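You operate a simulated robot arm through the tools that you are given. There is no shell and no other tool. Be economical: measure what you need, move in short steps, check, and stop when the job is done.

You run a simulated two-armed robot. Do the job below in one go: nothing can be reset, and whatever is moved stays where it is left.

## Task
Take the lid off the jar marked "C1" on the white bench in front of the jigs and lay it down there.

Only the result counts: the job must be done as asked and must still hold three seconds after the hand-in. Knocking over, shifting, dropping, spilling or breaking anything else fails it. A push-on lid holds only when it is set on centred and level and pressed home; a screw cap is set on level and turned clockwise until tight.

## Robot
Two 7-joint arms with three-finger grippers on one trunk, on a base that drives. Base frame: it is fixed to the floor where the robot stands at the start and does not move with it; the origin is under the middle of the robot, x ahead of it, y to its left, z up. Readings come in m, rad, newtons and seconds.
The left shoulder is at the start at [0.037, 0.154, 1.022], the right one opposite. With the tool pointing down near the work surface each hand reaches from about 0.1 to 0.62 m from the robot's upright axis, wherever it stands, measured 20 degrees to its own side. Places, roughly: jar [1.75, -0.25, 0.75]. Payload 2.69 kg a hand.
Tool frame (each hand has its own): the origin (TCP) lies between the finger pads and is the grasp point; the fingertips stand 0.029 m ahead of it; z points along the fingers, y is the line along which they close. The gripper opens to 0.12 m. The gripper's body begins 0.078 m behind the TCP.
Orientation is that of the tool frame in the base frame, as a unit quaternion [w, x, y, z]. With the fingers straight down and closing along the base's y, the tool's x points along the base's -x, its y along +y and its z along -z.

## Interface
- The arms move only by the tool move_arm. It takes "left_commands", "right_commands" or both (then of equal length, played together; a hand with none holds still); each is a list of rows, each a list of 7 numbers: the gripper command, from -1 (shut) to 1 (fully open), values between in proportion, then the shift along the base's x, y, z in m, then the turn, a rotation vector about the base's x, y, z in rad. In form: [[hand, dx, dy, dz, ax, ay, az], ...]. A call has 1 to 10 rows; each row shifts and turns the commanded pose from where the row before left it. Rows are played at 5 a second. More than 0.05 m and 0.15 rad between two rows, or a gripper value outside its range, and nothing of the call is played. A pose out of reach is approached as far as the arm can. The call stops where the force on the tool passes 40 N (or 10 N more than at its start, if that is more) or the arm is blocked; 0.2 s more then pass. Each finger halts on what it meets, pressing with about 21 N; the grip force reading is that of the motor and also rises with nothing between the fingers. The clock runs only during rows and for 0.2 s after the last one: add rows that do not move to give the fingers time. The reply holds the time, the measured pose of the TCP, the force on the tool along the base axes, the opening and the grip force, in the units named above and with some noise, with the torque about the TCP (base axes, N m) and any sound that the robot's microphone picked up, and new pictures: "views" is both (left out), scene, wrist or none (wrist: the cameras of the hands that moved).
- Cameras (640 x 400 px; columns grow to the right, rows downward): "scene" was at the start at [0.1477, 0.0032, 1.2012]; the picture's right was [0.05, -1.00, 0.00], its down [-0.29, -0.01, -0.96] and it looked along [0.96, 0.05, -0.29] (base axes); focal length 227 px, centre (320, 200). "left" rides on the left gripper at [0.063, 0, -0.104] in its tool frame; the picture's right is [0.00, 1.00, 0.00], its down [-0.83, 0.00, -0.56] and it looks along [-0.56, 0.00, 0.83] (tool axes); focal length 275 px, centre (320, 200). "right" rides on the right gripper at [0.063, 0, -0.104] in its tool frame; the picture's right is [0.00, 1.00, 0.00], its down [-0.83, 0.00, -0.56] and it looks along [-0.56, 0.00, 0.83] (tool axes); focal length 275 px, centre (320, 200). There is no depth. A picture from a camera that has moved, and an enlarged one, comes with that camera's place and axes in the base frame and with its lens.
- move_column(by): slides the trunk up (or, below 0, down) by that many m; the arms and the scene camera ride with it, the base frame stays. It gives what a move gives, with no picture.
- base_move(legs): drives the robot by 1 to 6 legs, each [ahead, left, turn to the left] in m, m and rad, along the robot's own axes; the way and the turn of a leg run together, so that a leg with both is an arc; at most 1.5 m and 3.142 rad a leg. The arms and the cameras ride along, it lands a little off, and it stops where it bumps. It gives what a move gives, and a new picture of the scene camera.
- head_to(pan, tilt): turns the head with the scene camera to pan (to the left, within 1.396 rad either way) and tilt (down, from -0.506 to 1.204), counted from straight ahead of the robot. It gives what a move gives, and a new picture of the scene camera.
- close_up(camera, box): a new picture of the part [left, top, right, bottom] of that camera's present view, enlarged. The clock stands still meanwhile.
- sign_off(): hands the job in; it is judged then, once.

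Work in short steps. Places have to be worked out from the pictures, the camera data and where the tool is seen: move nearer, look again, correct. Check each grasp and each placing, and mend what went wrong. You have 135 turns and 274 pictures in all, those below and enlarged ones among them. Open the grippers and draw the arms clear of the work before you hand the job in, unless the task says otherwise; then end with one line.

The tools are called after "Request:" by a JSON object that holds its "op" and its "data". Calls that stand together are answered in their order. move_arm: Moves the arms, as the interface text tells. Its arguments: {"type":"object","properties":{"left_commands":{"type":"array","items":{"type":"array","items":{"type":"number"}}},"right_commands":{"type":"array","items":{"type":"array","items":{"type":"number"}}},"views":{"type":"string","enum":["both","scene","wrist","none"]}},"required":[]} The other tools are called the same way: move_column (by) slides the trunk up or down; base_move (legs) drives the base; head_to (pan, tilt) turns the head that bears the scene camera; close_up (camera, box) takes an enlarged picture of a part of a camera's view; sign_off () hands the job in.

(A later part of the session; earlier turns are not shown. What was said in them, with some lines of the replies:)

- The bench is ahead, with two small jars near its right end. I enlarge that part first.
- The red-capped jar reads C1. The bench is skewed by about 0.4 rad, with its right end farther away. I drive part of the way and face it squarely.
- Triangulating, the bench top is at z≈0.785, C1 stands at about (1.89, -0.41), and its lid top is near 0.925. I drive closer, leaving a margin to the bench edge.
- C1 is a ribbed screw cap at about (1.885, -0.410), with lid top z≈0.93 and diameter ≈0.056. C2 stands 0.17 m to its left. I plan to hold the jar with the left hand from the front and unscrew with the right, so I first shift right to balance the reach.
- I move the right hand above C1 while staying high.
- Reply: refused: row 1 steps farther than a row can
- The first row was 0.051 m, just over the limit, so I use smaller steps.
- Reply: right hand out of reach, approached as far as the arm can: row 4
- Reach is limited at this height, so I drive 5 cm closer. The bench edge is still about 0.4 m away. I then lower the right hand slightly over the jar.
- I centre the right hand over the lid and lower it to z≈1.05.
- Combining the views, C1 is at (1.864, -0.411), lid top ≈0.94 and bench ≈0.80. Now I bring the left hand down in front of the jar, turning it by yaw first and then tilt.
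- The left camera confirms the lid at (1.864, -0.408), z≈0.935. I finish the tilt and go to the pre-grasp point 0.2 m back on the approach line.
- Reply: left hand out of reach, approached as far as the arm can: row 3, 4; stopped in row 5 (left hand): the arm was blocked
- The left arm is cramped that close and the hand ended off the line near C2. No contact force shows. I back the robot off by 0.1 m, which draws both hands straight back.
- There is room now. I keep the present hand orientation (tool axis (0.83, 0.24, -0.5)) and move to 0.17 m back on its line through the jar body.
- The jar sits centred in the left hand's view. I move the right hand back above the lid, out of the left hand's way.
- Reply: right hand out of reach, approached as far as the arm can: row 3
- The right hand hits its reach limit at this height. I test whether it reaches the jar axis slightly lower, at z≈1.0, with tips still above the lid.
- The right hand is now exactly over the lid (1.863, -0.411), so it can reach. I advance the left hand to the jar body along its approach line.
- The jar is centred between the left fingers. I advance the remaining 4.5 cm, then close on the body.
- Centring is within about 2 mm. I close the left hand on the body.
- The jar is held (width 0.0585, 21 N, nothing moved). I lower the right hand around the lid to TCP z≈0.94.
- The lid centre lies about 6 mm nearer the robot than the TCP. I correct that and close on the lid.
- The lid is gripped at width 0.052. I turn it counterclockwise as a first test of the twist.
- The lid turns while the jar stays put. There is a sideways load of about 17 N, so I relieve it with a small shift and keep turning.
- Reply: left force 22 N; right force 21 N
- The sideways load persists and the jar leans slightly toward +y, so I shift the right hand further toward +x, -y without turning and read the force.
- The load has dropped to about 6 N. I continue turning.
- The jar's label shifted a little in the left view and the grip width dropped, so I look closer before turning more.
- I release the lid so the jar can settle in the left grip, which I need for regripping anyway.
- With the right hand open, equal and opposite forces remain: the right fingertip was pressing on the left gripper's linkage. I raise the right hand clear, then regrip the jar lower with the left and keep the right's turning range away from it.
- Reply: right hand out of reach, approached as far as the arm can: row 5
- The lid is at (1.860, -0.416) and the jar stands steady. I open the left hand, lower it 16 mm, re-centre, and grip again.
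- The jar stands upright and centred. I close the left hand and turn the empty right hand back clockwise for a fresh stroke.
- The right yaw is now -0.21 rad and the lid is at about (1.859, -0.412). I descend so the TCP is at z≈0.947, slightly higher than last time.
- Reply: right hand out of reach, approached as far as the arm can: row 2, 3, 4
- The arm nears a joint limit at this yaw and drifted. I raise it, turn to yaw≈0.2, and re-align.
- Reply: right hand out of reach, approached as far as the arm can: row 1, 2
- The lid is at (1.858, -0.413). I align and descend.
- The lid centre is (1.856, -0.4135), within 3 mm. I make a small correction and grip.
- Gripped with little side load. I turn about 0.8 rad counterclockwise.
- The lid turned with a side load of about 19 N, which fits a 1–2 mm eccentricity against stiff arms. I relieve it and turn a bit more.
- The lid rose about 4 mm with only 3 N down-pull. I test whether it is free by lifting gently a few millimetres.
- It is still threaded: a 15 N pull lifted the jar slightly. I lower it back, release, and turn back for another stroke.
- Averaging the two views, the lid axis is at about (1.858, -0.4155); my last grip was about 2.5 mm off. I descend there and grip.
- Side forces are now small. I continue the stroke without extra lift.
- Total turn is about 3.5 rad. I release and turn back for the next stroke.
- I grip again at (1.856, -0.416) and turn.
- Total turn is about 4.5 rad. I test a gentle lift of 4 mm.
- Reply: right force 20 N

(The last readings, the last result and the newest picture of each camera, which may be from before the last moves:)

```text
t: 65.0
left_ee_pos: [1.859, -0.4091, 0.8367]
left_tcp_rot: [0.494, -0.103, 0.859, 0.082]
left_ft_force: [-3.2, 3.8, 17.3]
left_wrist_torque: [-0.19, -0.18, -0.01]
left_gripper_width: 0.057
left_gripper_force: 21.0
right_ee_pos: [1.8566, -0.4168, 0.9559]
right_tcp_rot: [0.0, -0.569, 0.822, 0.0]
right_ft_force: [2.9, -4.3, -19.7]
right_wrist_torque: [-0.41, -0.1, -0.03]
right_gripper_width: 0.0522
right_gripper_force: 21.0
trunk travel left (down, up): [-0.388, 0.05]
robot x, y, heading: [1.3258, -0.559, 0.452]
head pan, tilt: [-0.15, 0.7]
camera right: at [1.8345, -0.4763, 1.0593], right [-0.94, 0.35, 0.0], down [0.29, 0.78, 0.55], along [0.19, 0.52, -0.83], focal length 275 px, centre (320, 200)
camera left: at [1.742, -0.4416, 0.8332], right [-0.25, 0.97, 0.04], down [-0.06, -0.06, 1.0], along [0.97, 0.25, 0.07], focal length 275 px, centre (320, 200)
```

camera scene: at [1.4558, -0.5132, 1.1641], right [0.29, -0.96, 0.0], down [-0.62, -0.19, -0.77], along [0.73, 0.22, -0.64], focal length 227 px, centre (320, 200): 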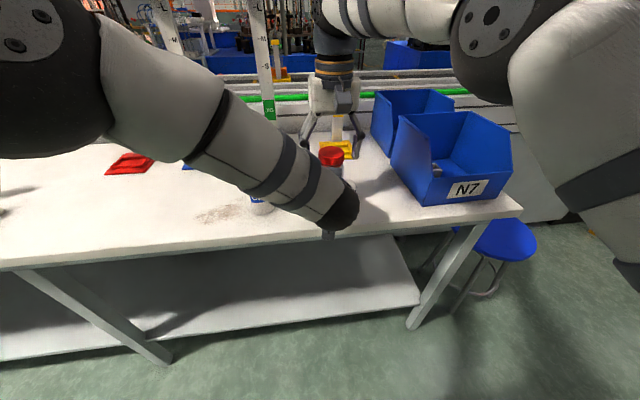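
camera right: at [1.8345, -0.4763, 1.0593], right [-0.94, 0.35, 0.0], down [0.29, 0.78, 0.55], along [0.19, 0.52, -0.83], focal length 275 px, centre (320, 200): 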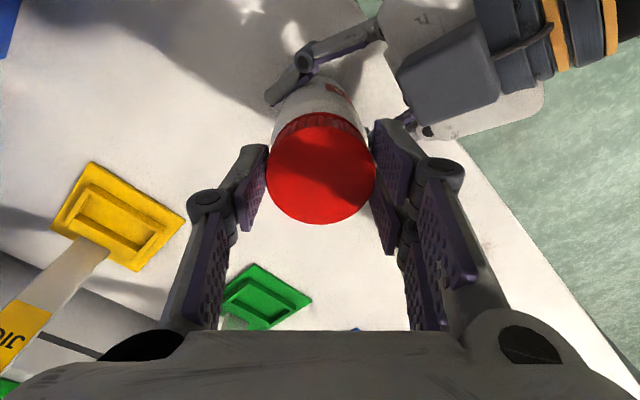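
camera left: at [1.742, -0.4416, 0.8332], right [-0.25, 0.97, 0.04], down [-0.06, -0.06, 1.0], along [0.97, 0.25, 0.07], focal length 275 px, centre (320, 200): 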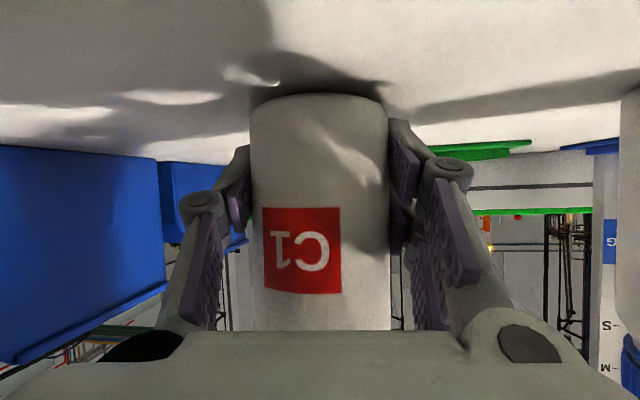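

Still held at 20 N. I look closely for thread or a gap between lid and jar.

Request:
{"op": "close_up", "data": {"camera": "right", "box": [240, 60, 400, 160]}}

Request:
{"op": "close_up", "data": {"camera": "scene", "box": [280, 120, 400, 195]}}

```text
4.00 times, centred on (320, 110) of right
camera zoom: at [1.8345, -0.4763, 1.0593], right [-0.94, 0.35, 0.0], down [0.29, 0.78, 0.55], along [0.19, 0.52, -0.83], focal length 1101 px, centre (320, 560)
```

zoom: 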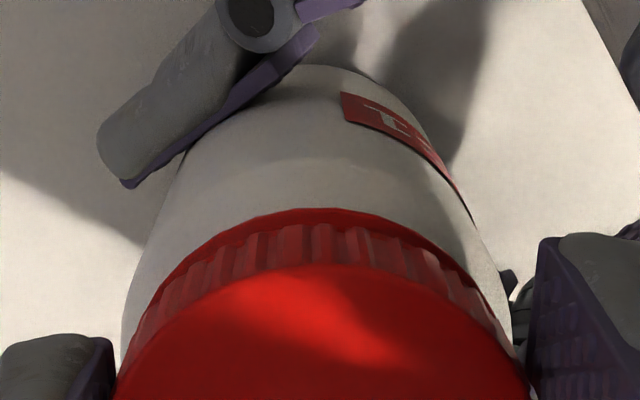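

```text
5.33 times, centred on (340, 158) of scene
camera zoom: at [1.4561, -0.5131, 1.1641], right [0.29, -0.96, 0.0], down [-0.62, -0.19, -0.76], along [0.73, 0.22, -0.64], focal length 1212 px, centre (213, 427)
```

zoom: 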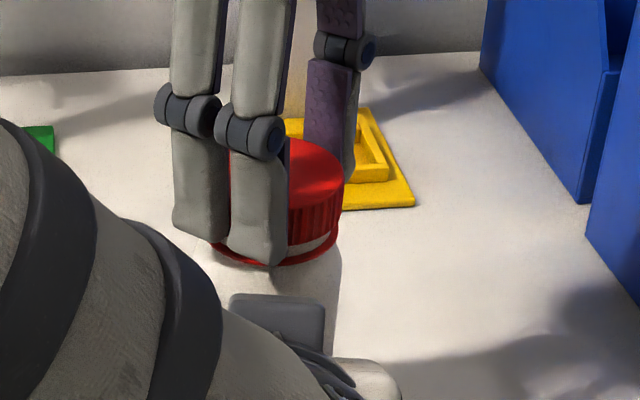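

The gap between the cap and its ring shows the cap is rising on the thread by about 4–5 mm. I ease back down, release, and take another stroke.

Request:
{"op": "move_arm", "data": {"right_commands": [[-1, 0, 0, -0.004, 0, 0, 0], [0.1, 0, 0, 0, 0, 0, 0], [0.4, 0, 0, 0, 0, 0, 0], [0.5, 0, 0, 0.022, 0, 0, 0], [0.5, 0, 0, 0.025, 0, 0, 0], [0.5, 0, 0, 0, 0, 0, -0.15], [0.5, 0, 0, 0, 0, 0, -0.15], [0.5, 0, 0, 0, 0, 0, -0.15], [0.5, 0, 0, 0, 0, 0, -0.15], [0.5, 0, 0, 0, 0, 0, -0.15]], "views": "none"}}

Request:
{"op": "move_arm", "data": {"right_commands": [[0.5, 0, 0, 0, 0, 0, -0.13], [0.5, 0, 0, 0, 0, 0, -0.13], [0.5, 0, 0, 0, 0, 0, 0]], "views": "wrist"}}

```text
t: 67.2
left_ee_pos: [1.8573, -0.4108, 0.8348]
left_tcp_rot: [0.492, -0.103, 0.86, 0.083]
left_ft_force: [0.1, -0.2, -1.7]
left_wrist_torque: [0.01, 0.01, -0.02]
left_gripper_width: 0.0567
left_gripper_force: 21.3
right_ee_pos: [1.8566, -0.4168, 0.9991]
right_tcp_rot: [0.001, -0.228, 0.974, -0.001]
right_ft_force: [-0.4, 0.6, 0.2]
right_wrist_torque: [0.02, 0.0, 0.0]
right_gripper_width: 0.0901
right_gripper_force: 0.1
trunk travel left (down, up): [-0.388, 0.05]
robot x, y, heading: [1.3251, -0.562, 0.446]
head pan, tilt: [-0.15, 0.7]
```

```text
t: 68.0
left_ee_pos: [1.8575, -0.4118, 0.8344]
left_tcp_rot: [0.492, -0.102, 0.861, 0.082]
left_ft_force: [0.0, 0.3, -2.2]
left_wrist_torque: [-0.04, 0.01, -0.01]
left_gripper_width: 0.0565
left_gripper_force: 20.4
right_ee_pos: [1.8579, -0.417, 0.9983]
right_tcp_rot: [0.001, -0.1, 0.995, -0.001]
right_ft_force: [0.5, -0.3, 0.1]
right_wrist_torque: [0.0, 0.0, -0.04]
right_gripper_width: 0.0902
right_gripper_force: 0.2
trunk travel left (down, up): [-0.388, 0.05]
robot x, y, heading: [1.3216, -0.5614, 0.445]
head pan, tilt: [-0.15, 0.7]
camera right: at [1.7948, -0.4303, 1.1023], right [-0.2, 0.98, 0.0], down [0.81, 0.17, 0.56], along [0.55, 0.11, -0.83], focal length 275 px, centre (320, 200)
```

right: 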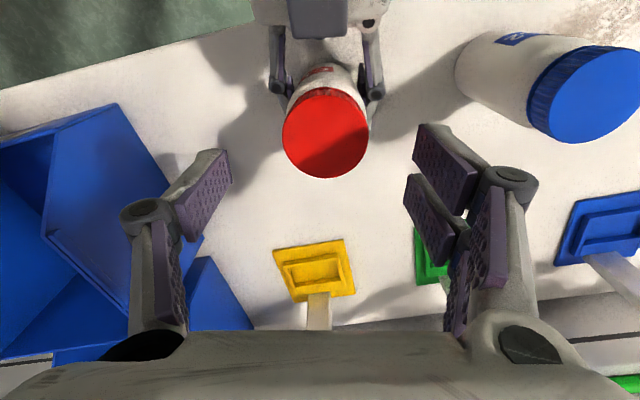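

The lid is in the same place. I regrip slightly higher, at z≈0.953, and turn again.

Request:
{"op": "move_arm", "data": {"right_commands": [[0.5, -0.002, 0.0018, -0.016, 0, 0, 0], [0.5, 0, 0, -0.016, 0, 0, 0], [0.5, 0, 0, -0.013, 0, 0, 0], [0.3, 0, 0, 0, 0, 0, 0], [0.1, 0, 0, 0, 0, 0, 0], [-0.05, 0, 0, 0, 0, 0, 0], [-1, 0, 0, 0, 0, 0, 0], [-1, 0, 0, 0, 0, 0, 0]], "views": "none"}}

Request:
{"op": "move_arm", "data": {"right_commands": [[-1, 0, 0, 0.0002, 0, 0, 0.13], [-1, 0, 0, 0.0002, 0, 0, 0.13], [-1, 0, -0.0003, 0.0002, 0, 0, 0.13], [-1, 0, -0.0003, 0.0002, 0, 0, 0.13], [-1, 0.0003, -0.0004, 0.0002, 0, 0, 0.13], [-1, 0.0003, -0.0004, 0.0002, 0, 0, 0.13], [-1, 0.0003, -0.0004, 0.0002, 0, 0, 0.13], [-1, 0.0003, -0.0004, 0.0002, 0, 0, 0.13], [-1, 0.0003, -0.0004, 0.0002, 0, 0, 0.13], [-1, 0, 0, 0, 0, 0, 0]], "views": "none"}}

Request:
{"op": "move_arm", "data": {"right_commands": [[-1, 0, 0, 0.002, 0, 0, 0], [-1, 0, 0, 0.001, 0, 0, 0], [-1, 0, 0, 0, 0, 0, 0]], "views": "scene"}}

```text
t: 69.8
left_ee_pos: [1.8589, -0.4116, 0.8351]
left_tcp_rot: [0.493, -0.101, 0.86, 0.08]
left_ft_force: [2.1, -6.6, -1.4]
left_wrist_torque: [0.44, 0.08, 0.0]
left_gripper_width: 0.0566
left_gripper_force: 21.2
right_ee_pos: [1.8553, -0.4149, 0.9555]
right_tcp_rot: [0.001, -0.101, 0.995, 0.0]
right_ft_force: [-1.6, 6.8, 1.3]
right_wrist_torque: [0.32, 0.12, 0.03]
right_gripper_width: 0.0516
right_gripper_force: 20.9
trunk travel left (down, up): [-0.388, 0.05]
robot x, y, heading: [1.3274, -0.561, 0.446]
head pan, tilt: [-0.15, 0.7]
```

```text
t: 72.0
left_ee_pos: [1.8582, -0.4109, 0.8348]
left_tcp_rot: [0.493, -0.101, 0.86, 0.082]
left_ft_force: [-2.4, -4.7, -2.7]
left_wrist_torque: [0.4, -0.19, 0.02]
left_gripper_width: 0.0565
left_gripper_force: 20.6
right_ee_pos: [1.8566, -0.418, 0.9551]
right_tcp_rot: [0.001, -0.635, 0.772, 0.001]
right_ft_force: [2.5, 4.5, 0.9]
right_wrist_torque: [0.15, -0.05, 0.0]
right_gripper_width: 0.0516
right_gripper_force: 21.1
trunk travel left (down, up): [-0.388, 0.05]
robot x, y, heading: [1.3271, -0.5642, 0.448]
head pan, tilt: [-0.15, 0.7]
```

```text
t: 72.8
left_ee_pos: [1.8577, -0.4109, 0.8364]
left_tcp_rot: [0.493, -0.102, 0.86, 0.082]
left_ft_force: [-1.6, -3.9, 0.2]
left_wrist_torque: [0.36, -0.07, -0.01]
left_gripper_width: 0.0566
left_gripper_force: 22.0
right_ee_pos: [1.8554, -0.4187, 0.9579]
right_tcp_rot: [0.001, -0.634, 0.773, -0.001]
right_ft_force: [0.4, 2.7, -3.3]
right_wrist_torque: [0.04, 0.0, 0.02]
right_gripper_width: 0.0518
right_gripper_force: 20.2
trunk travel left (down, up): [-0.388, 0.05]
robot x, y, heading: [1.3296, -0.5592, 0.448]
head pan, tilt: [-0.15, 0.7]
camera scene: at [1.4561, -0.5132, 1.1641], right [0.29, -0.96, 0.0], down [-0.62, -0.19, -0.76], along [0.73, 0.22, -0.64], focal length 227 px, centre (320, 200)
```

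scene: 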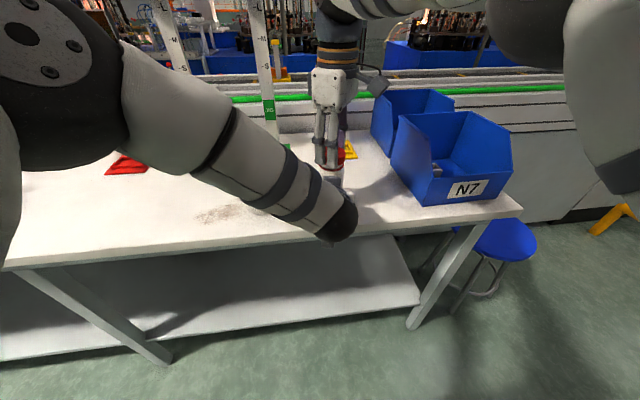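

The lift now meets only about 3 N, so the cap may be free. I lift a bit more and look.

Request:
{"op": "move_arm", "data": {"right_commands": [[-1, 0, 0, 0.003, 0, 0, 0], [-1, 0, 0, 0.003, 0, 0, 0], [-1, 0, 0, 0, 0, 0, 0]], "views": "wrist"}}

Request:
{"op": "close_up", "data": {"camera": "scene", "box": [280, 120, 400, 195]}}

```text
t: 73.6
left_ee_pos: [1.8574, -0.4103, 0.8346]
left_tcp_rot: [0.493, -0.101, 0.86, 0.081]
left_ft_force: [1.8, -2.7, -1.0]
left_wrist_torque: [0.27, 0.21, -0.01]
left_gripper_width: 0.057
left_gripper_force: 21.4
right_ee_pos: [1.8549, -0.4198, 0.9634]
right_tcp_rot: [0.001, -0.634, 0.773, 0.0]
right_ft_force: [-1.8, 4.5, -1.2]
right_wrist_torque: [0.05, 0.08, 0.07]
right_gripper_width: 0.0516
right_gripper_force: 21.1
trunk travel left (down, up): [-0.388, 0.05]
robot x, y, heading: [1.3247, -0.5585, 0.448]
head pan, tilt: [-0.15, 0.7]
camera right: at [1.8439, -0.481, 1.0681], right [-0.98, 0.19, 0.0], down [0.16, 0.82, 0.56], along [0.11, 0.55, -0.83], focal length 275 px, centre (320, 200)
```

right: 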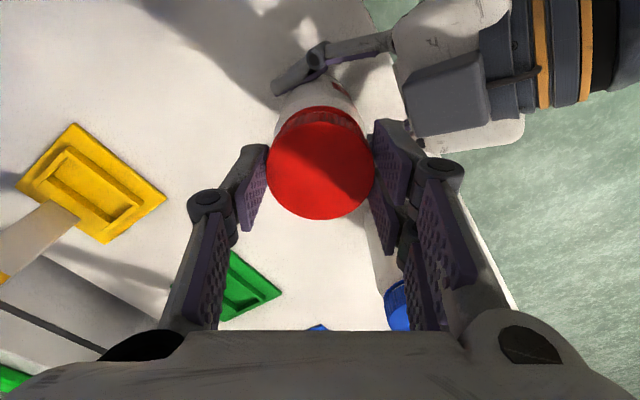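

```text
5.33 times, centred on (340, 158) of scene
camera zoom: at [1.4561, -0.5132, 1.1641], right [0.29, -0.96, 0.0], down [-0.62, -0.19, -0.76], along [0.73, 0.22, -0.64], focal length 1212 px, centre (213, 427)
```

zoom: 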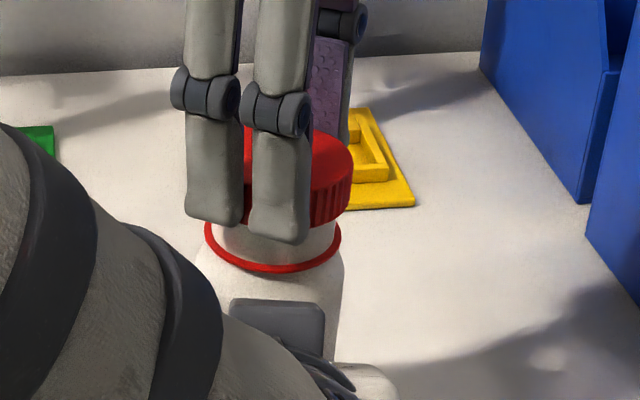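

The cap is off the thread and the ring stays on the jar. I lift it clear.

Request:
{"op": "move_arm", "data": {"right_commands": [[-1, 0, 0, 0.005, 0, 0, 0], [-1, 0, 0, 0.01, 0, 0, 0], [-1, 0, 0, 0.012, 0, 0, 0], [-1, 0, 0, 0.012, 0, 0, 0], [-1, 0, 0, 0, 0, 0, 0]], "views": "both"}}

```text
t: 74.8
left_ee_pos: [1.8582, -0.4107, 0.8347]
left_tcp_rot: [0.493, -0.102, 0.86, 0.082]
left_ft_force: [-0.5, 0.4, -2.2]
left_wrist_torque: [0.03, -0.01, 0.0]
left_gripper_width: 0.0566
left_gripper_force: 21.1
right_ee_pos: [1.8562, -0.4188, 1.0046]
right_tcp_rot: [0.002, -0.634, 0.773, 0.0]
right_ft_force: [0.3, 0.2, -0.7]
right_wrist_torque: [-0.01, -0.02, -0.01]
right_gripper_width: 0.0516
right_gripper_force: 21.2
trunk travel left (down, up): [-0.388, 0.05]
robot x, y, heading: [1.3245, -0.5627, 0.443]
head pan, tilt: [-0.15, 0.7]
camera scene: at [1.4561, -0.5132, 1.1641], right [0.29, -0.96, 0.0], down [-0.62, -0.19, -0.76], along [0.73, 0.22, -0.64], focal length 227 px, centre (320, 200)
camera right: at [1.8437, -0.4819, 1.1084], right [-0.98, 0.19, 0.0], down [0.16, 0.82, 0.56], along [0.11, 0.55, -0.83], focal length 275 px, centre (320, 200)
```

scene: 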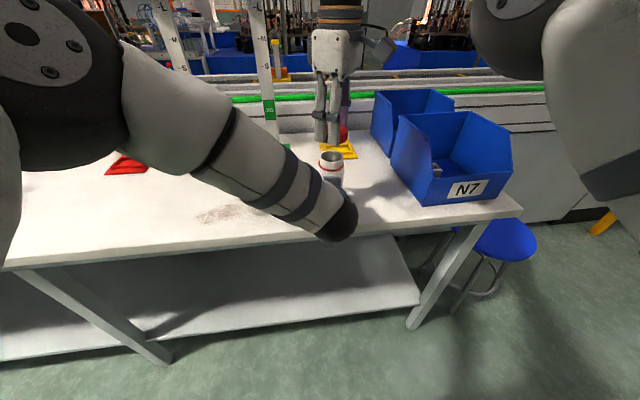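
right: 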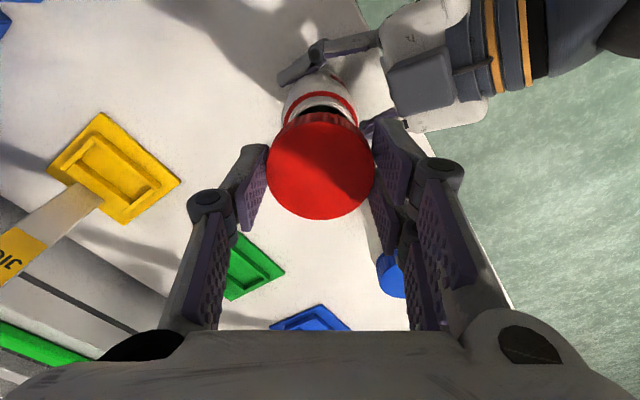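

The lid is off, held cleanly. I carry it to free bench to the right of C1 at about (1.895, -0.52), well away from the bin, turning the hand back on the way.

Request:
{"op": "move_arm", "data": {"right_commands": [[-1, 0.006, -0.016, 0, 0, 0, -0.13], [-1, 0.006, -0.017, 0, 0, 0, -0.13], [-1, 0.006, -0.017, 0, 0, 0, -0.13], [-1, 0.007, -0.017, 0, 0, 0, -0.13], [-1, 0.007, -0.017, 0, 0, 0, -0.13], [-1, 0.007, -0.017, 0, 0, 0, -0.13], [-1, 0, 0, 0, 0, 0, -0.13], [-1, 0, 0, 0, 0, 0, 0]], "views": "both"}}

```text
t: 76.6
left_ee_pos: [1.8575, -0.4112, 0.8351]
left_tcp_rot: [0.492, -0.101, 0.861, 0.081]
left_ft_force: [-0.8, 0.1, -1.4]
left_wrist_torque: [0.01, -0.01, 0.0]
left_gripper_width: 0.0567
left_gripper_force: 21.0
right_ee_pos: [1.8936, -0.5188, 1.0042]
right_tcp_rot: [0.001, -0.228, 0.974, 0.0]
right_ft_force: [0.1, -0.1, -0.3]
right_wrist_torque: [-0.03, 0.0, 0.01]
right_gripper_width: 0.0516
right_gripper_force: 22.2
trunk travel left (down, up): [-0.388, 0.05]
robot x, y, heading: [1.3284, -0.5581, 0.447]
head pan, tilt: [-0.15, 0.7]
camera scene: at [1.4561, -0.5132, 1.1641], right [0.29, -0.96, 0.0], down [-0.62, -0.19, -0.76], along [0.73, 0.22, -0.64], focal length 227 px, centre (320, 200)
camera right: at [1.8381, -0.547, 1.1071], right [-0.45, 0.89, 0.0], down [0.74, 0.37, 0.56], along [0.5, 0.25, -0.83], focal length 275 px, centre (320, 200)
```

scene: 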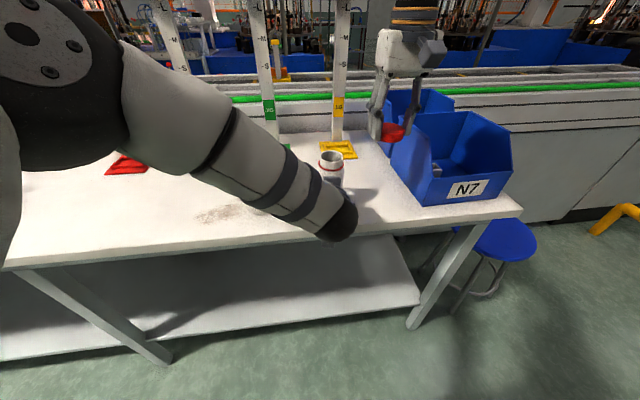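
right: 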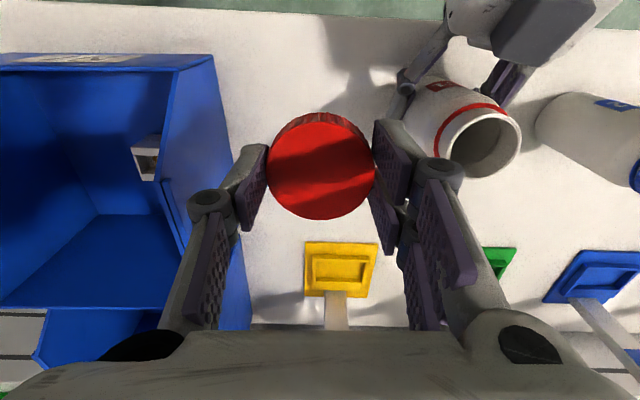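

The bin's flared side is too close here for the fingers to open safely. I'll use the free area to the left of C2 instead, so I first release the jar with the left hand and back it out along its line.

Request:
{"op": "move_arm", "data": {"left_commands": [[-0.05, 0, 0, 0, 0, 0, 0], [0.2, 0, 0, 0, 0, 0, 0], [0.6, 0, 0, 0, 0, 0, 0], [0.6, 0, 0, 0, 0, 0, 0], [0.6, -0.021, -0.006, 0.0122, 0, 0, 0], [0.6, -0.021, -0.006, 0.0122, 0, 0, 0], [0.6, -0.021, -0.006, 0.0122, 0, 0, 0], [0.6, -0.021, -0.006, 0.0122, 0, 0, 0], [0.6, -0.021, -0.006, 0.0122, 0, 0, 0], [0.6, -0.021, -0.006, 0.0122, 0, 0, 0]], "right_commands": [[-1, 0, 0, 0, 0, 0, 0], [-1, 0, 0, 0, 0, 0, 0], [-1, 0, 0, 0, 0, 0, 0], [-1, 0, 0, 0, 0, 0, 0], [-1, 0, 0, 0, 0, 0, 0], [-1, 0, 0, 0, 0, 0, 0], [-1, 0, 0, 0, 0, 0, 0], [-1, 0, 0, 0, 0, 0, 0], [-1, 0, 0, 0, 0, 0, 0], [-1, 0, 0, 0, 0, 0, 0]], "views": "both"}}

```text
t: 78.8
left_ee_pos: [1.7293, -0.4444, 0.9105]
left_tcp_rot: [0.493, -0.102, 0.86, 0.082]
left_ft_force: [0.4, 0.3, 0.1]
left_wrist_torque: [-0.02, -0.01, -0.03]
left_gripper_width: 0.0961
left_gripper_force: 0.1
right_ee_pos: [1.8939, -0.5175, 1.0044]
right_tcp_rot: [0.0, -0.229, 0.973, -0.001]
right_ft_force: [-0.5, 0.2, -0.4]
right_wrist_torque: [-0.04, 0.0, 0.02]
right_gripper_width: 0.0518
right_gripper_force: 21.4
trunk travel left (down, up): [-0.388, 0.05]
robot x, y, heading: [1.3253, -0.562, 0.448]
head pan, tilt: [-0.15, 0.7]
camera scene: at [1.4556, -0.5133, 1.1642], right [0.29, -0.96, 0.0], down [-0.62, -0.19, -0.77], along [0.73, 0.22, -0.64], focal length 227 px, centre (320, 200)
camera right: at [1.8375, -0.5471, 1.1074], right [-0.45, 0.89, 0.0], down [0.74, 0.37, 0.56], along [0.5, 0.25, -0.83], focal length 275 px, centre (320, 200)
camera left: at [1.6122, -0.4765, 0.9071], right [-0.25, 0.97, 0.04], down [-0.05, -0.06, 1.0], along [0.97, 0.25, 0.06], focal length 275 px, centre (320, 200)
```

scene: 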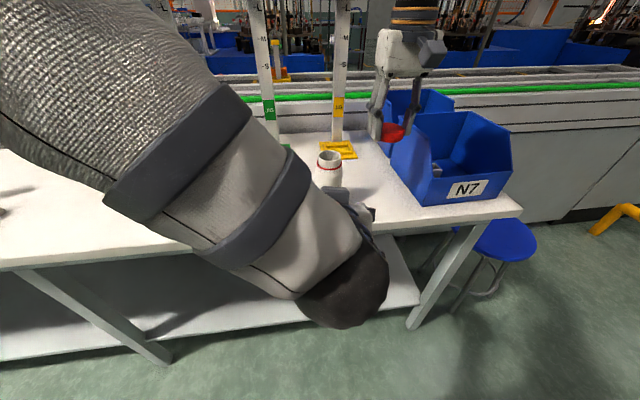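
right: 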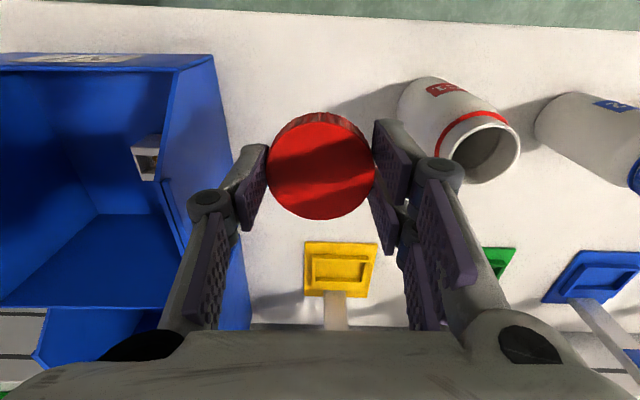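
left: 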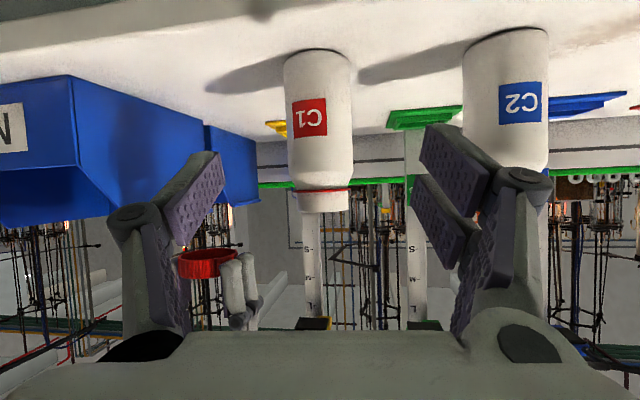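

C1 stands upright, open and unmoved. I raise the left hand well above jar height before driving sideways.

Request:
{"op": "move_arm", "data": {"left_commands": [[0.6, -0.01, -0.003, 0.025, 0, 0, 0], [0.6, -0.01, -0.003, 0.025, 0, 0, 0], [0.6, 0, 0, 0.03, 0, 0, 0], [0.6, 0, 0, 0.03, 0, 0, 0], [0.6, 0, 0, 0, 0, 0, 0]], "right_commands": [[-1, 0, 0, 0.005, 0, 0, 0], [-1, 0, 0, 0.005, 0, 0, 0], [-1, 0, 0, 0, 0, 0, 0], [-1, 0, 0, 0, 0, 0, 0], [-1, 0, 0, 0, 0, 0, 0]], "views": "scene"}}

```text
t: 80.0
left_ee_pos: [1.7103, -0.4521, 1.0175]
left_tcp_rot: [0.492, -0.103, 0.861, 0.083]
left_ft_force: [0.2, 0.1, 0.0]
left_wrist_torque: [0.0, -0.01, -0.01]
left_gripper_width: 0.0959
left_gripper_force: 0.2
right_ee_pos: [1.8948, -0.5187, 1.0147]
right_tcp_rot: [0.001, -0.228, 0.974, -0.002]
right_ft_force: [0.3, 0.3, 0.2]
right_wrist_torque: [0.01, -0.01, 0.03]
right_gripper_width: 0.0517
right_gripper_force: 21.0
trunk travel left (down, up): [-0.388, 0.05]
robot x, y, heading: [1.3256, -0.5615, 0.446]
head pan, tilt: [-0.15, 0.7]
camera scene: at [1.4588, -0.5098, 1.173], right [0.32, -0.95, 0.0], down [-0.53, -0.18, -0.83], along [0.78, 0.26, -0.56], focal length 227 px, centre (320, 200)
```

scene: 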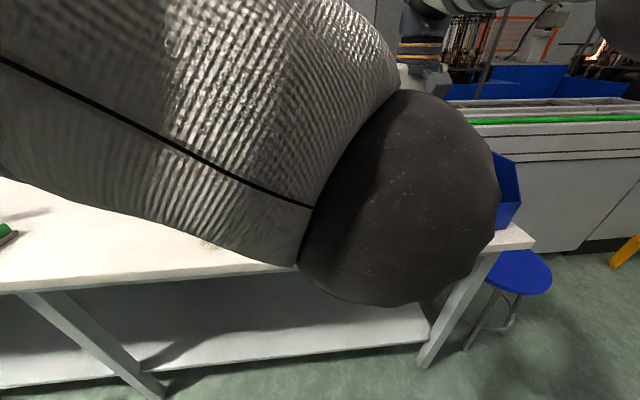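

The left arm has come up against the head (the camera pose shifted). I lower it again and slide it left, away from the head.

Request:
{"op": "move_arm", "data": {"left_commands": [[0.6, 0, 0, -0.03, 0, 0, 0], [0.6, 0, 0, -0.03, 0, 0, 0], [0.6, -0.012, 0.025, 0, 0, 0, 0], [0.6, -0.012, 0.025, 0, 0, 0, 0], [0.6, -0.012, 0.025, 0.01, 0, 0, 0], [0.6, -0.012, 0.025, 0.01, 0, 0, 0], [0.6, 0, 0, 0, 0, 0, 0]], "views": "both"}}

```text
t: 81.6
left_ee_pos: [1.6628, -0.3516, 0.981]
left_tcp_rot: [0.493, -0.102, 0.86, 0.081]
left_ft_force: [-0.5, 0.2, -0.3]
left_wrist_torque: [-0.04, -0.02, 0.0]
left_gripper_width: 0.0961
left_gripper_force: 0.1
right_ee_pos: [1.8944, -0.518, 1.0131]
right_tcp_rot: [0.001, -0.229, 0.973, -0.001]
right_ft_force: [0.1, 0.2, -0.2]
right_wrist_torque: [0.01, -0.01, -0.01]
right_gripper_width: 0.0516
right_gripper_force: 21.1
trunk travel left (down, up): [-0.388, 0.05]
robot x, y, heading: [1.3259, -0.5612, 0.446]
head pan, tilt: [-0.15, 0.7]
camera scene: at [1.4562, -0.5135, 1.1641], right [0.29, -0.96, 0.0], down [-0.62, -0.19, -0.76], along [0.73, 0.22, -0.64], focal length 227 px, centre (320, 200)
camera left: at [1.5464, -0.3821, 0.9781], right [-0.25, 0.97, 0.04], down [-0.05, -0.06, 1.0], along [0.97, 0.25, 0.06], focal length 275 px, centre (320, 200)
```

scene: 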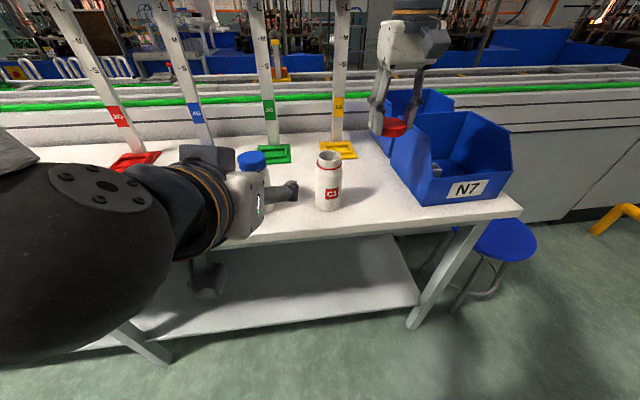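
left: 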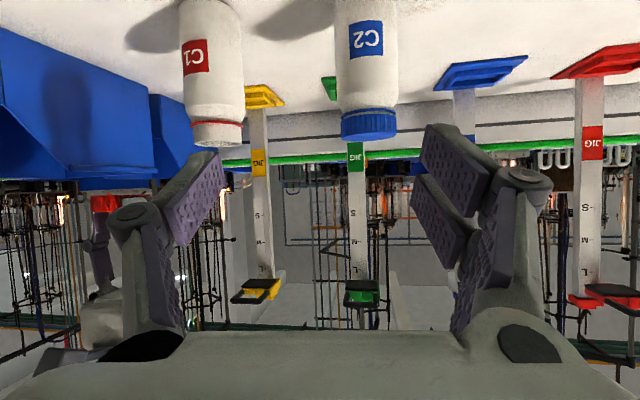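

The head is free again and nothing was disturbed. I raise the left hand a little, then drive left and slightly ahead so the right hand arrives over the free area left of C2.

Request:
{"op": "move_arm", "data": {"left_commands": [[0.6, -0.01, 0.02, 0.025, 0, 0, 0], [0.6, -0.01, 0.02, 0.025, 0, 0, 0], [0.6, 0, 0, 0, 0, 0, 0]], "views": "none"}}

Request:
{"op": "base_move", "data": {"legs": [[0, 0.35, 0]]}}

```text
t: 82.4
left_ee_pos: [1.6427, -0.3101, 1.0279]
left_tcp_rot: [0.492, -0.101, 0.861, 0.081]
left_ft_force: [0.4, 0.2, -0.1]
left_wrist_torque: [0.02, -0.02, 0.02]
left_gripper_width: 0.0958
left_gripper_force: 0.0
right_ee_pos: [1.8942, -0.5199, 1.0144]
right_tcp_rot: [0.001, -0.23, 0.973, -0.001]
right_ft_force: [0.4, -0.1, -0.1]
right_wrist_torque: [0.03, 0.02, -0.01]
right_gripper_width: 0.0518
right_gripper_force: 20.5
trunk travel left (down, up): [-0.388, 0.05]
robot x, y, heading: [1.3268, -0.5609, 0.45]
head pan, tilt: [-0.15, 0.7]
```

```text
t: 85.6
left_ee_pos: [1.492, 0.0018, 1.0277]
left_tcp_rot: [0.492, -0.103, 0.86, 0.083]
left_ft_force: [-0.3, -0.2, 0.2]
left_wrist_torque: [0.0, 0.04, 0.04]
left_gripper_width: 0.0958
left_gripper_force: 0.0
right_ee_pos: [1.745, -0.205, 1.0141]
right_tcp_rot: [0.001, -0.23, 0.973, -0.001]
right_ft_force: [0.8, 0.4, -0.3]
right_wrist_torque: [-0.01, 0.0, 0.01]
right_gripper_width: 0.0517
right_gripper_force: 21.2
trunk travel left (down, up): [-0.388, 0.05]
robot x, y, heading: [1.1729, -0.2497, 0.451]
head pan, tilt: [-0.15, 0.7]
camera scene: at [1.3059, -0.2003, 1.1641], right [0.29, -0.96, 0.0], down [-0.62, -0.19, -0.76], along [0.73, 0.22, -0.64], focal length 227 px, centre (320, 200)
```

scene: 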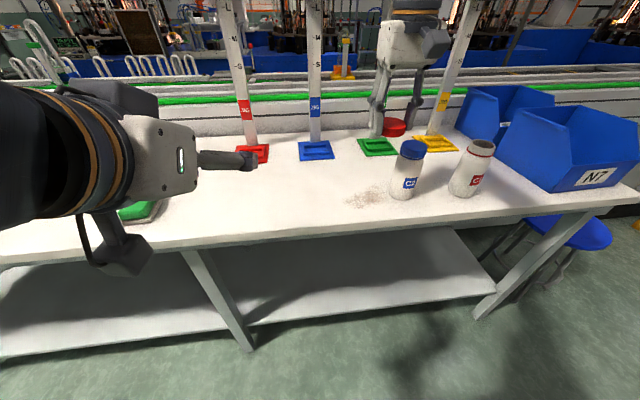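

The area left of C2 is clear. I move the lid left to about (1.735, -0.12).

Request:
{"op": "move_arm", "data": {"right_commands": [[-1, -0.006, 0.022, 0, 0, 0, 0], [-1, -0.004, 0.022, 0, 0, 0, 0], [-1, 0, 0.022, -0.01, 0, 0, 0], [-1, 0, 0.02, -0.02, 0, 0, 0], [-1, 0, 0, 0, 0, 0, 0]], "views": "both"}}

```text
t: 86.8
left_ee_pos: [1.492, 0.0021, 1.0277]
left_tcp_rot: [0.493, -0.102, 0.86, 0.082]
left_ft_force: [0.6, -0.5, 0.3]
left_wrist_torque: [0.02, -0.02, 0.0]
left_gripper_width: 0.0958
left_gripper_force: 0.0
right_ee_pos: [1.7344, -0.1175, 0.9835]
right_tcp_rot: [0.001, -0.229, 0.973, -0.001]
right_ft_force: [-0.1, 0.0, 0.5]
right_wrist_torque: [-0.01, 0.06, -0.02]
right_gripper_width: 0.0516
right_gripper_force: 21.3
trunk travel left (down, up): [-0.388, 0.05]
robot x, y, heading: [1.1762, -0.2465, 0.451]
head pan, tilt: [-0.15, 0.7]
camera scene: at [1.3058, -0.2007, 1.1642], right [0.29, -0.96, 0.0], down [-0.62, -0.19, -0.77], along [0.73, 0.22, -0.64], focal length 227 px, centre (320, 200)
camera right: at [1.678, -0.1462, 1.0876], right [-0.45, 0.89, 0.0], down [0.74, 0.38, 0.56], along [0.5, 0.25, -0.83], focal length 275 px, centre (320, 200)
```

scene: 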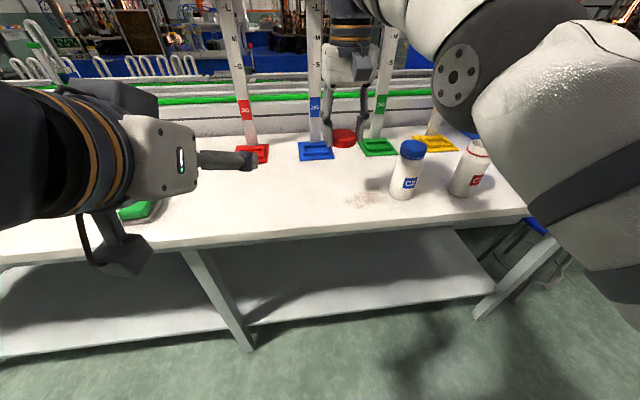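
right: 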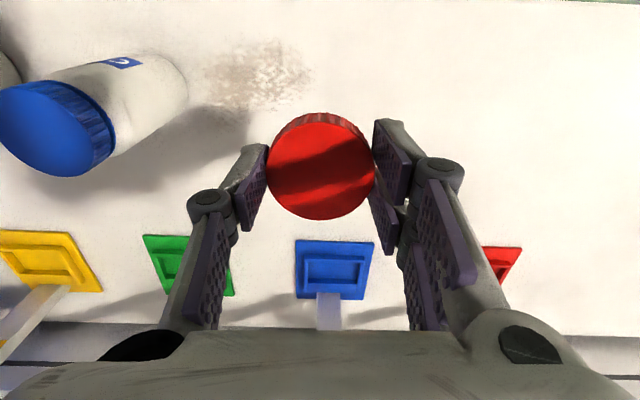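

The spot is free; I shift 3 cm more to the left to avoid the powder stain and descend.

Request:
{"op": "move_arm", "data": {"right_commands": [[-1, -0.013, 0.027, -0.02, 0, 0, 0], [-1, 0, 0, -0.03, 0, 0, 0], [-1, 0, 0, -0.03, 0, 0, 0], [-1, 0, 0, -0.03, 0, 0, 0], [-1, 0, 0, -0.015, 0, 0, 0], [-1, 0, 0, 0, 0, 0, 0]], "views": "both"}}

```text
t: 88.2
left_ee_pos: [1.4921, 0.0025, 1.0291]
left_tcp_rot: [0.492, -0.102, 0.861, 0.082]
left_ft_force: [0.3, 0.9, 0.0]
left_wrist_torque: [0.02, -0.03, 0.0]
left_gripper_width: 0.0957
left_gripper_force: 0.1
right_ee_pos: [1.7194, -0.0909, 0.8618]
right_tcp_rot: [0.0, -0.23, 0.973, -0.001]
right_ft_force: [0.4, 0.1, -0.5]
right_wrist_torque: [0.01, 0.0, 0.02]
right_gripper_width: 0.0517
right_gripper_force: 21.1
trunk travel left (down, up): [-0.388, 0.05]
robot x, y, heading: [1.1788, -0.2463, 0.449]
head pan, tilt: [-0.15, 0.7]
camera scene: at [1.3059, -0.2005, 1.1642], right [0.29, -0.96, 0.0], down [-0.62, -0.19, -0.77], along [0.73, 0.22, -0.64], focal length 227 px, centre (320, 200)
camera right: at [1.6637, -0.1204, 0.9654], right [-0.45, 0.89, 0.0], down [0.74, 0.38, 0.56], along [0.5, 0.25, -0.83], focal length 275 px, centre (320, 200)
```

scene: 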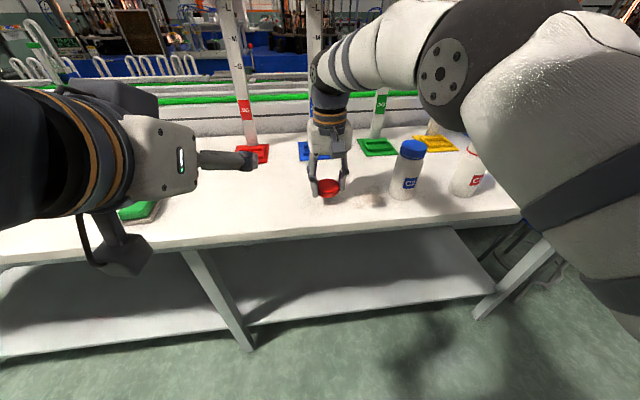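
right: 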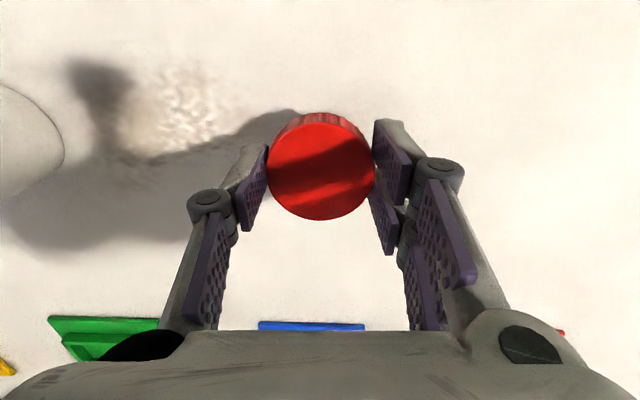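

Clear all round. I lower the last centimetres in small steps until contact.

Request:
{"op": "move_arm", "data": {"right_commands": [[-1, 0, 0, -0.01, 0, 0, 0], [-1, 0, 0, -0.008, 0, 0, 0], [-1, 0, 0, -0.004, 0, 0, 0], [-1, 0, 0, -0.003, 0, 0, 0], [-1, 0, 0, -0.002, 0, 0, 0], [-1, 0, 0, 0, 0, 0, 0]], "views": "wrist"}}

Request:
{"op": "close_up", "data": {"camera": "scene", "box": [270, 130, 390, 220]}}

```text
t: 89.6
left_ee_pos: [1.4923, 0.0023, 1.0284]
left_tcp_rot: [0.492, -0.103, 0.861, 0.082]
left_ft_force: [0.3, 0.2, -1.0]
left_wrist_torque: [-0.01, -0.01, 0.0]
left_gripper_width: 0.0962
left_gripper_force: 0.0
right_ee_pos: [1.7202, -0.0942, 0.8331]
right_tcp_rot: [0.001, -0.23, 0.973, 0.0]
right_ft_force: [-0.5, -0.1, 0.2]
right_wrist_torque: [0.02, 0.01, 0.01]
right_gripper_width: 0.0516
right_gripper_force: 21.4
trunk travel left (down, up): [-0.388, 0.05]
robot x, y, heading: [1.1728, -0.2479, 0.449]
head pan, tilt: [-0.15, 0.7]
camera right: at [1.6638, -0.1217, 0.9373], right [-0.45, 0.89, 0.0], down [0.74, 0.38, 0.56], along [0.5, 0.25, -0.83], focal length 275 px, centre (320, 200)
```

right: 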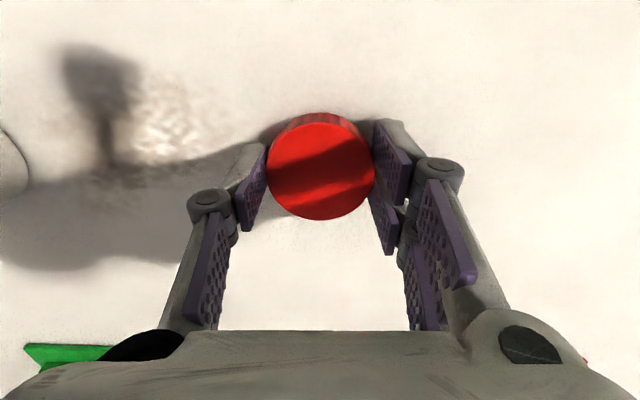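

```text
4.44 times, centred on (330, 175) of scene
camera zoom: at [1.306, -0.2005, 1.1641], right [0.29, -0.96, 0.0], down [-0.62, -0.19, -0.76], along [0.73, 0.22, -0.64], focal length 1010 px, centre (276, 311)
```

zoom: 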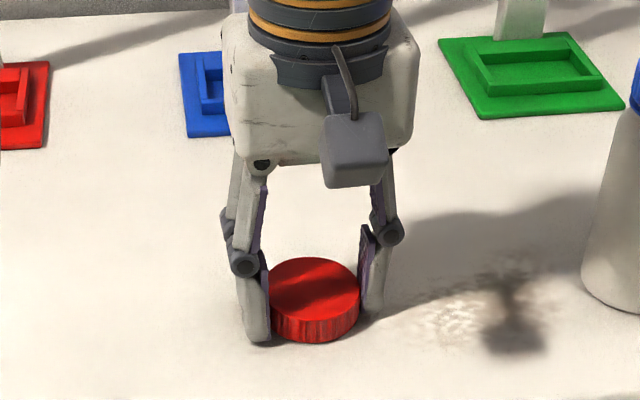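

Very near the bench but not yet touching. I go on in 2 mm steps, with little downward movement each.

Request:
{"op": "move_arm", "data": {"right_commands": [[-1, 0, 0, -0.002, 0, 0, 0], [-1, 0, 0, -0.002, 0, 0, 0], [-1, 0, 0, 0, 0, 0, 0]], "views": "none"}}

```text
t: 90.4
left_ee_pos: [1.4916, 0.0024, 1.0298]
left_tcp_rot: [0.493, -0.102, 0.86, 0.082]
left_ft_force: [1.2, -0.1, -0.1]
left_wrist_torque: [0.04, 0.01, -0.01]
left_gripper_width: 0.096
left_gripper_force: 0.1
right_ee_pos: [1.7208, -0.0925, 0.8313]
right_tcp_rot: [0.003, -0.23, 0.973, -0.001]
right_ft_force: [-3.6, -2.0, 14.3]
right_wrist_torque: [-0.22, 0.4, 0.01]
right_gripper_width: 0.0518
right_gripper_force: 21.7
trunk travel left (down, up): [-0.388, 0.05]
robot x, y, heading: [1.1723, -0.2477, 0.452]
head pan, tilt: [-0.15, 0.7]
```

Contact with the bench at 14 N. I ease up 1 mm, open the fingers gently, and look.

Request:
{"op": "move_arm", "data": {"right_commands": [[-1, 0, 0, 0.0015, 0, 0, 0], [0.0, 0, 0, 0, 0, 0, 0], [0.2, 0, 0, 0, 0, 0, 0], [0.4, 0, 0, 0, 0, 0, 0], [0.4, 0, 0, 0, 0, 0, 0]], "views": "wrist"}}

```text
t: 91.6
left_ee_pos: [1.4913, 0.0023, 1.029]
left_tcp_rot: [0.492, -0.103, 0.861, 0.083]
left_ft_force: [0.9, -1.1, -0.1]
left_wrist_torque: [-0.03, 0.01, 0.01]
left_gripper_width: 0.096
left_gripper_force: 0.1
right_ee_pos: [1.7203, -0.0916, 0.8315]
right_tcp_rot: [0.001, -0.23, 0.973, -0.001]
right_ft_force: [0.2, 0.6, -0.1]
right_wrist_torque: [-0.01, 0.02, 0.03]
right_gripper_width: 0.084
right_gripper_force: 0.1
trunk travel left (down, up): [-0.388, 0.05]
robot x, y, heading: [1.175, -0.2476, 0.454]
head pan, tilt: [-0.15, 0.7]
camera right: at [1.6647, -0.121, 0.9346], right [-0.45, 0.89, 0.0], down [0.74, 0.38, 0.56], along [0.5, 0.25, -0.83], focal length 275 px, centre (320, 200)
```

right: 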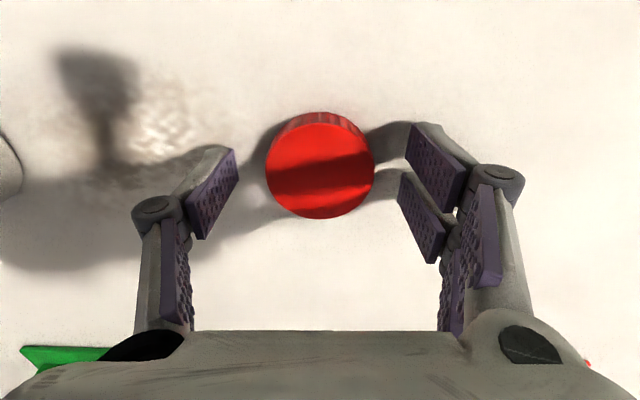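

The lid lies flat and free. I raise the right hand straight up.

Request:
{"op": "move_arm", "data": {"right_commands": [[0.4, 0, 0, 0.02, 0, 0, 0], [0.4, 0, 0, 0.03, 0, 0, 0], [0.4, 0, 0, 0.04, 0, 0, 0], [0.4, 0, 0, 0.04, 0, 0, 0], [0.4, 0, 0, 0.03, 0, 0, 0], [0.4, 0, 0, 0, 0, 0, 0]], "views": "none"}}

Request:
{"op": "base_move", "data": {"legs": [[-0.35, 0, 0]]}}

```text
t: 93.0
left_ee_pos: [1.4925, 0.0024, 1.0277]
left_tcp_rot: [0.491, -0.103, 0.861, 0.082]
left_ft_force: [-1.1, 0.8, -0.6]
left_wrist_torque: [-0.01, 0.0, 0.02]
left_gripper_width: 0.096
left_gripper_force: 0.1
right_ee_pos: [1.7171, -0.0944, 0.989]
right_tcp_rot: [0.0, -0.23, 0.973, 0.0]
right_ft_force: [0.9, -1.0, -0.3]
right_wrist_torque: [-0.01, 0.02, -0.02]
right_gripper_width: 0.0843
right_gripper_force: 0.0
right hand out of reach, approached as far as the arm can: row 5
trunk travel left (down, up): [-0.388, 0.05]
robot x, y, heading: [1.1756, -0.2463, 0.45]
head pan, tilt: [-0.15, 0.7]
```

```text
t: 95.2
left_ee_pos: [1.1844, -0.1456, 1.0298]
left_tcp_rot: [0.493, -0.103, 0.86, 0.082]
left_ft_force: [-0.4, 0.2, 0.6]
left_wrist_torque: [0.02, -0.03, 0.0]
left_gripper_width: 0.0962
left_gripper_force: 0.1
right_ee_pos: [1.4087, -0.2427, 0.9884]
right_tcp_rot: [0.001, -0.23, 0.973, -0.001]
right_ft_force: [-0.9, 0.7, 0.3]
right_wrist_torque: [-0.01, -0.01, 0.02]
right_gripper_width: 0.0839
right_gripper_force: 0.1
trunk travel left (down, up): [-0.388, 0.05]
robot x, y, heading: [0.8709, -0.3961, 0.446]
head pan, tilt: [-0.15, 0.7]
camera scene: at [0.9986, -0.3484, 1.1642], right [0.3, -0.96, 0.0], down [-0.62, -0.19, -0.77], along [0.73, 0.23, -0.64], focal length 227 px, centre (320, 200)
```

scene: 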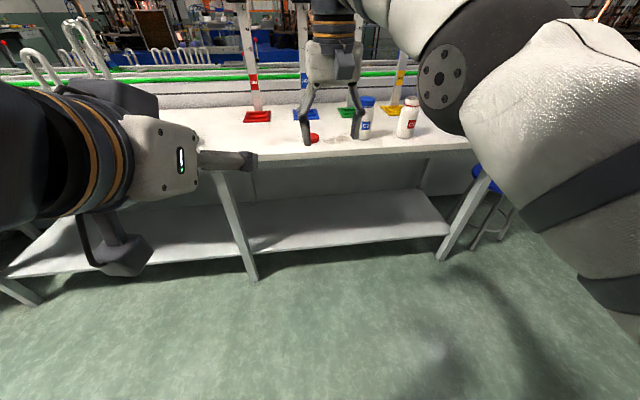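

The hands are clear of the bench. I open the grippers and check the result close up.

Request:
{"op": "move_arm", "data": {"left_commands": [[1, 0, 0, 0, 0, 0, 0], [1, 0, 0, 0, 0, 0, 0]], "right_commands": [[1, 0, 0, 0, 0, 0, 0], [1, 0, 0, 0, 0, 0, 0]], "views": "none"}}

Request:
{"op": "close_up", "data": {"camera": "scene", "box": [280, 80, 440, 180]}}

```text
t: 95.8
left_ee_pos: [1.1846, -0.1444, 1.0291]
left_tcp_rot: [0.492, -0.103, 0.86, 0.082]
left_ft_force: [0.1, -0.8, 0.7]
left_wrist_torque: [0.0, 0.0, 0.01]
left_gripper_width: 0.12
left_gripper_force: 0.2
right_ee_pos: [1.4095, -0.242, 0.99]
right_tcp_rot: [0.001, -0.232, 0.973, -0.001]
right_ft_force: [0.2, 0.3, 0.5]
right_wrist_torque: [-0.02, -0.02, -0.01]
right_gripper_width: 0.1198
right_gripper_force: 0.1
trunk travel left (down, up): [-0.388, 0.05]
robot x, y, heading: [0.8697, -0.397, 0.45]
head pan, tilt: [-0.15, 0.7]
```

```text
4.00 times, centred on (360, 130) of scene
camera zoom: at [0.9991, -0.3481, 1.1641], right [0.3, -0.96, 0.0], down [-0.62, -0.19, -0.76], along [0.73, 0.23, -0.64], focal length 909 px, centre (160, 480)
```

zoom: 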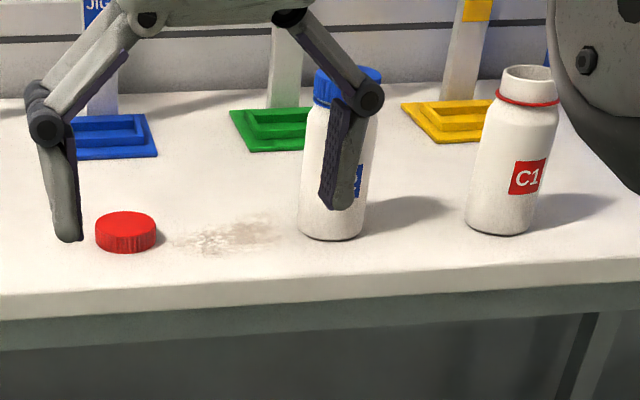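

C1 stands open and upright, its lid lies flat on the bench in front of the jigs, C2 is in place, and both hands are clear. I hand the job in.

Request:
{"op": "sign_off", "data": {}}

```text
The job is handed in.
```

The lid of jar C1 is unscrewed and lies flat on the white bench in front of the jigs, to the left of C2; C1 stands open and upright, a few millimetres from where it began and slightly turned, and nothing else on the bench was seen to move.
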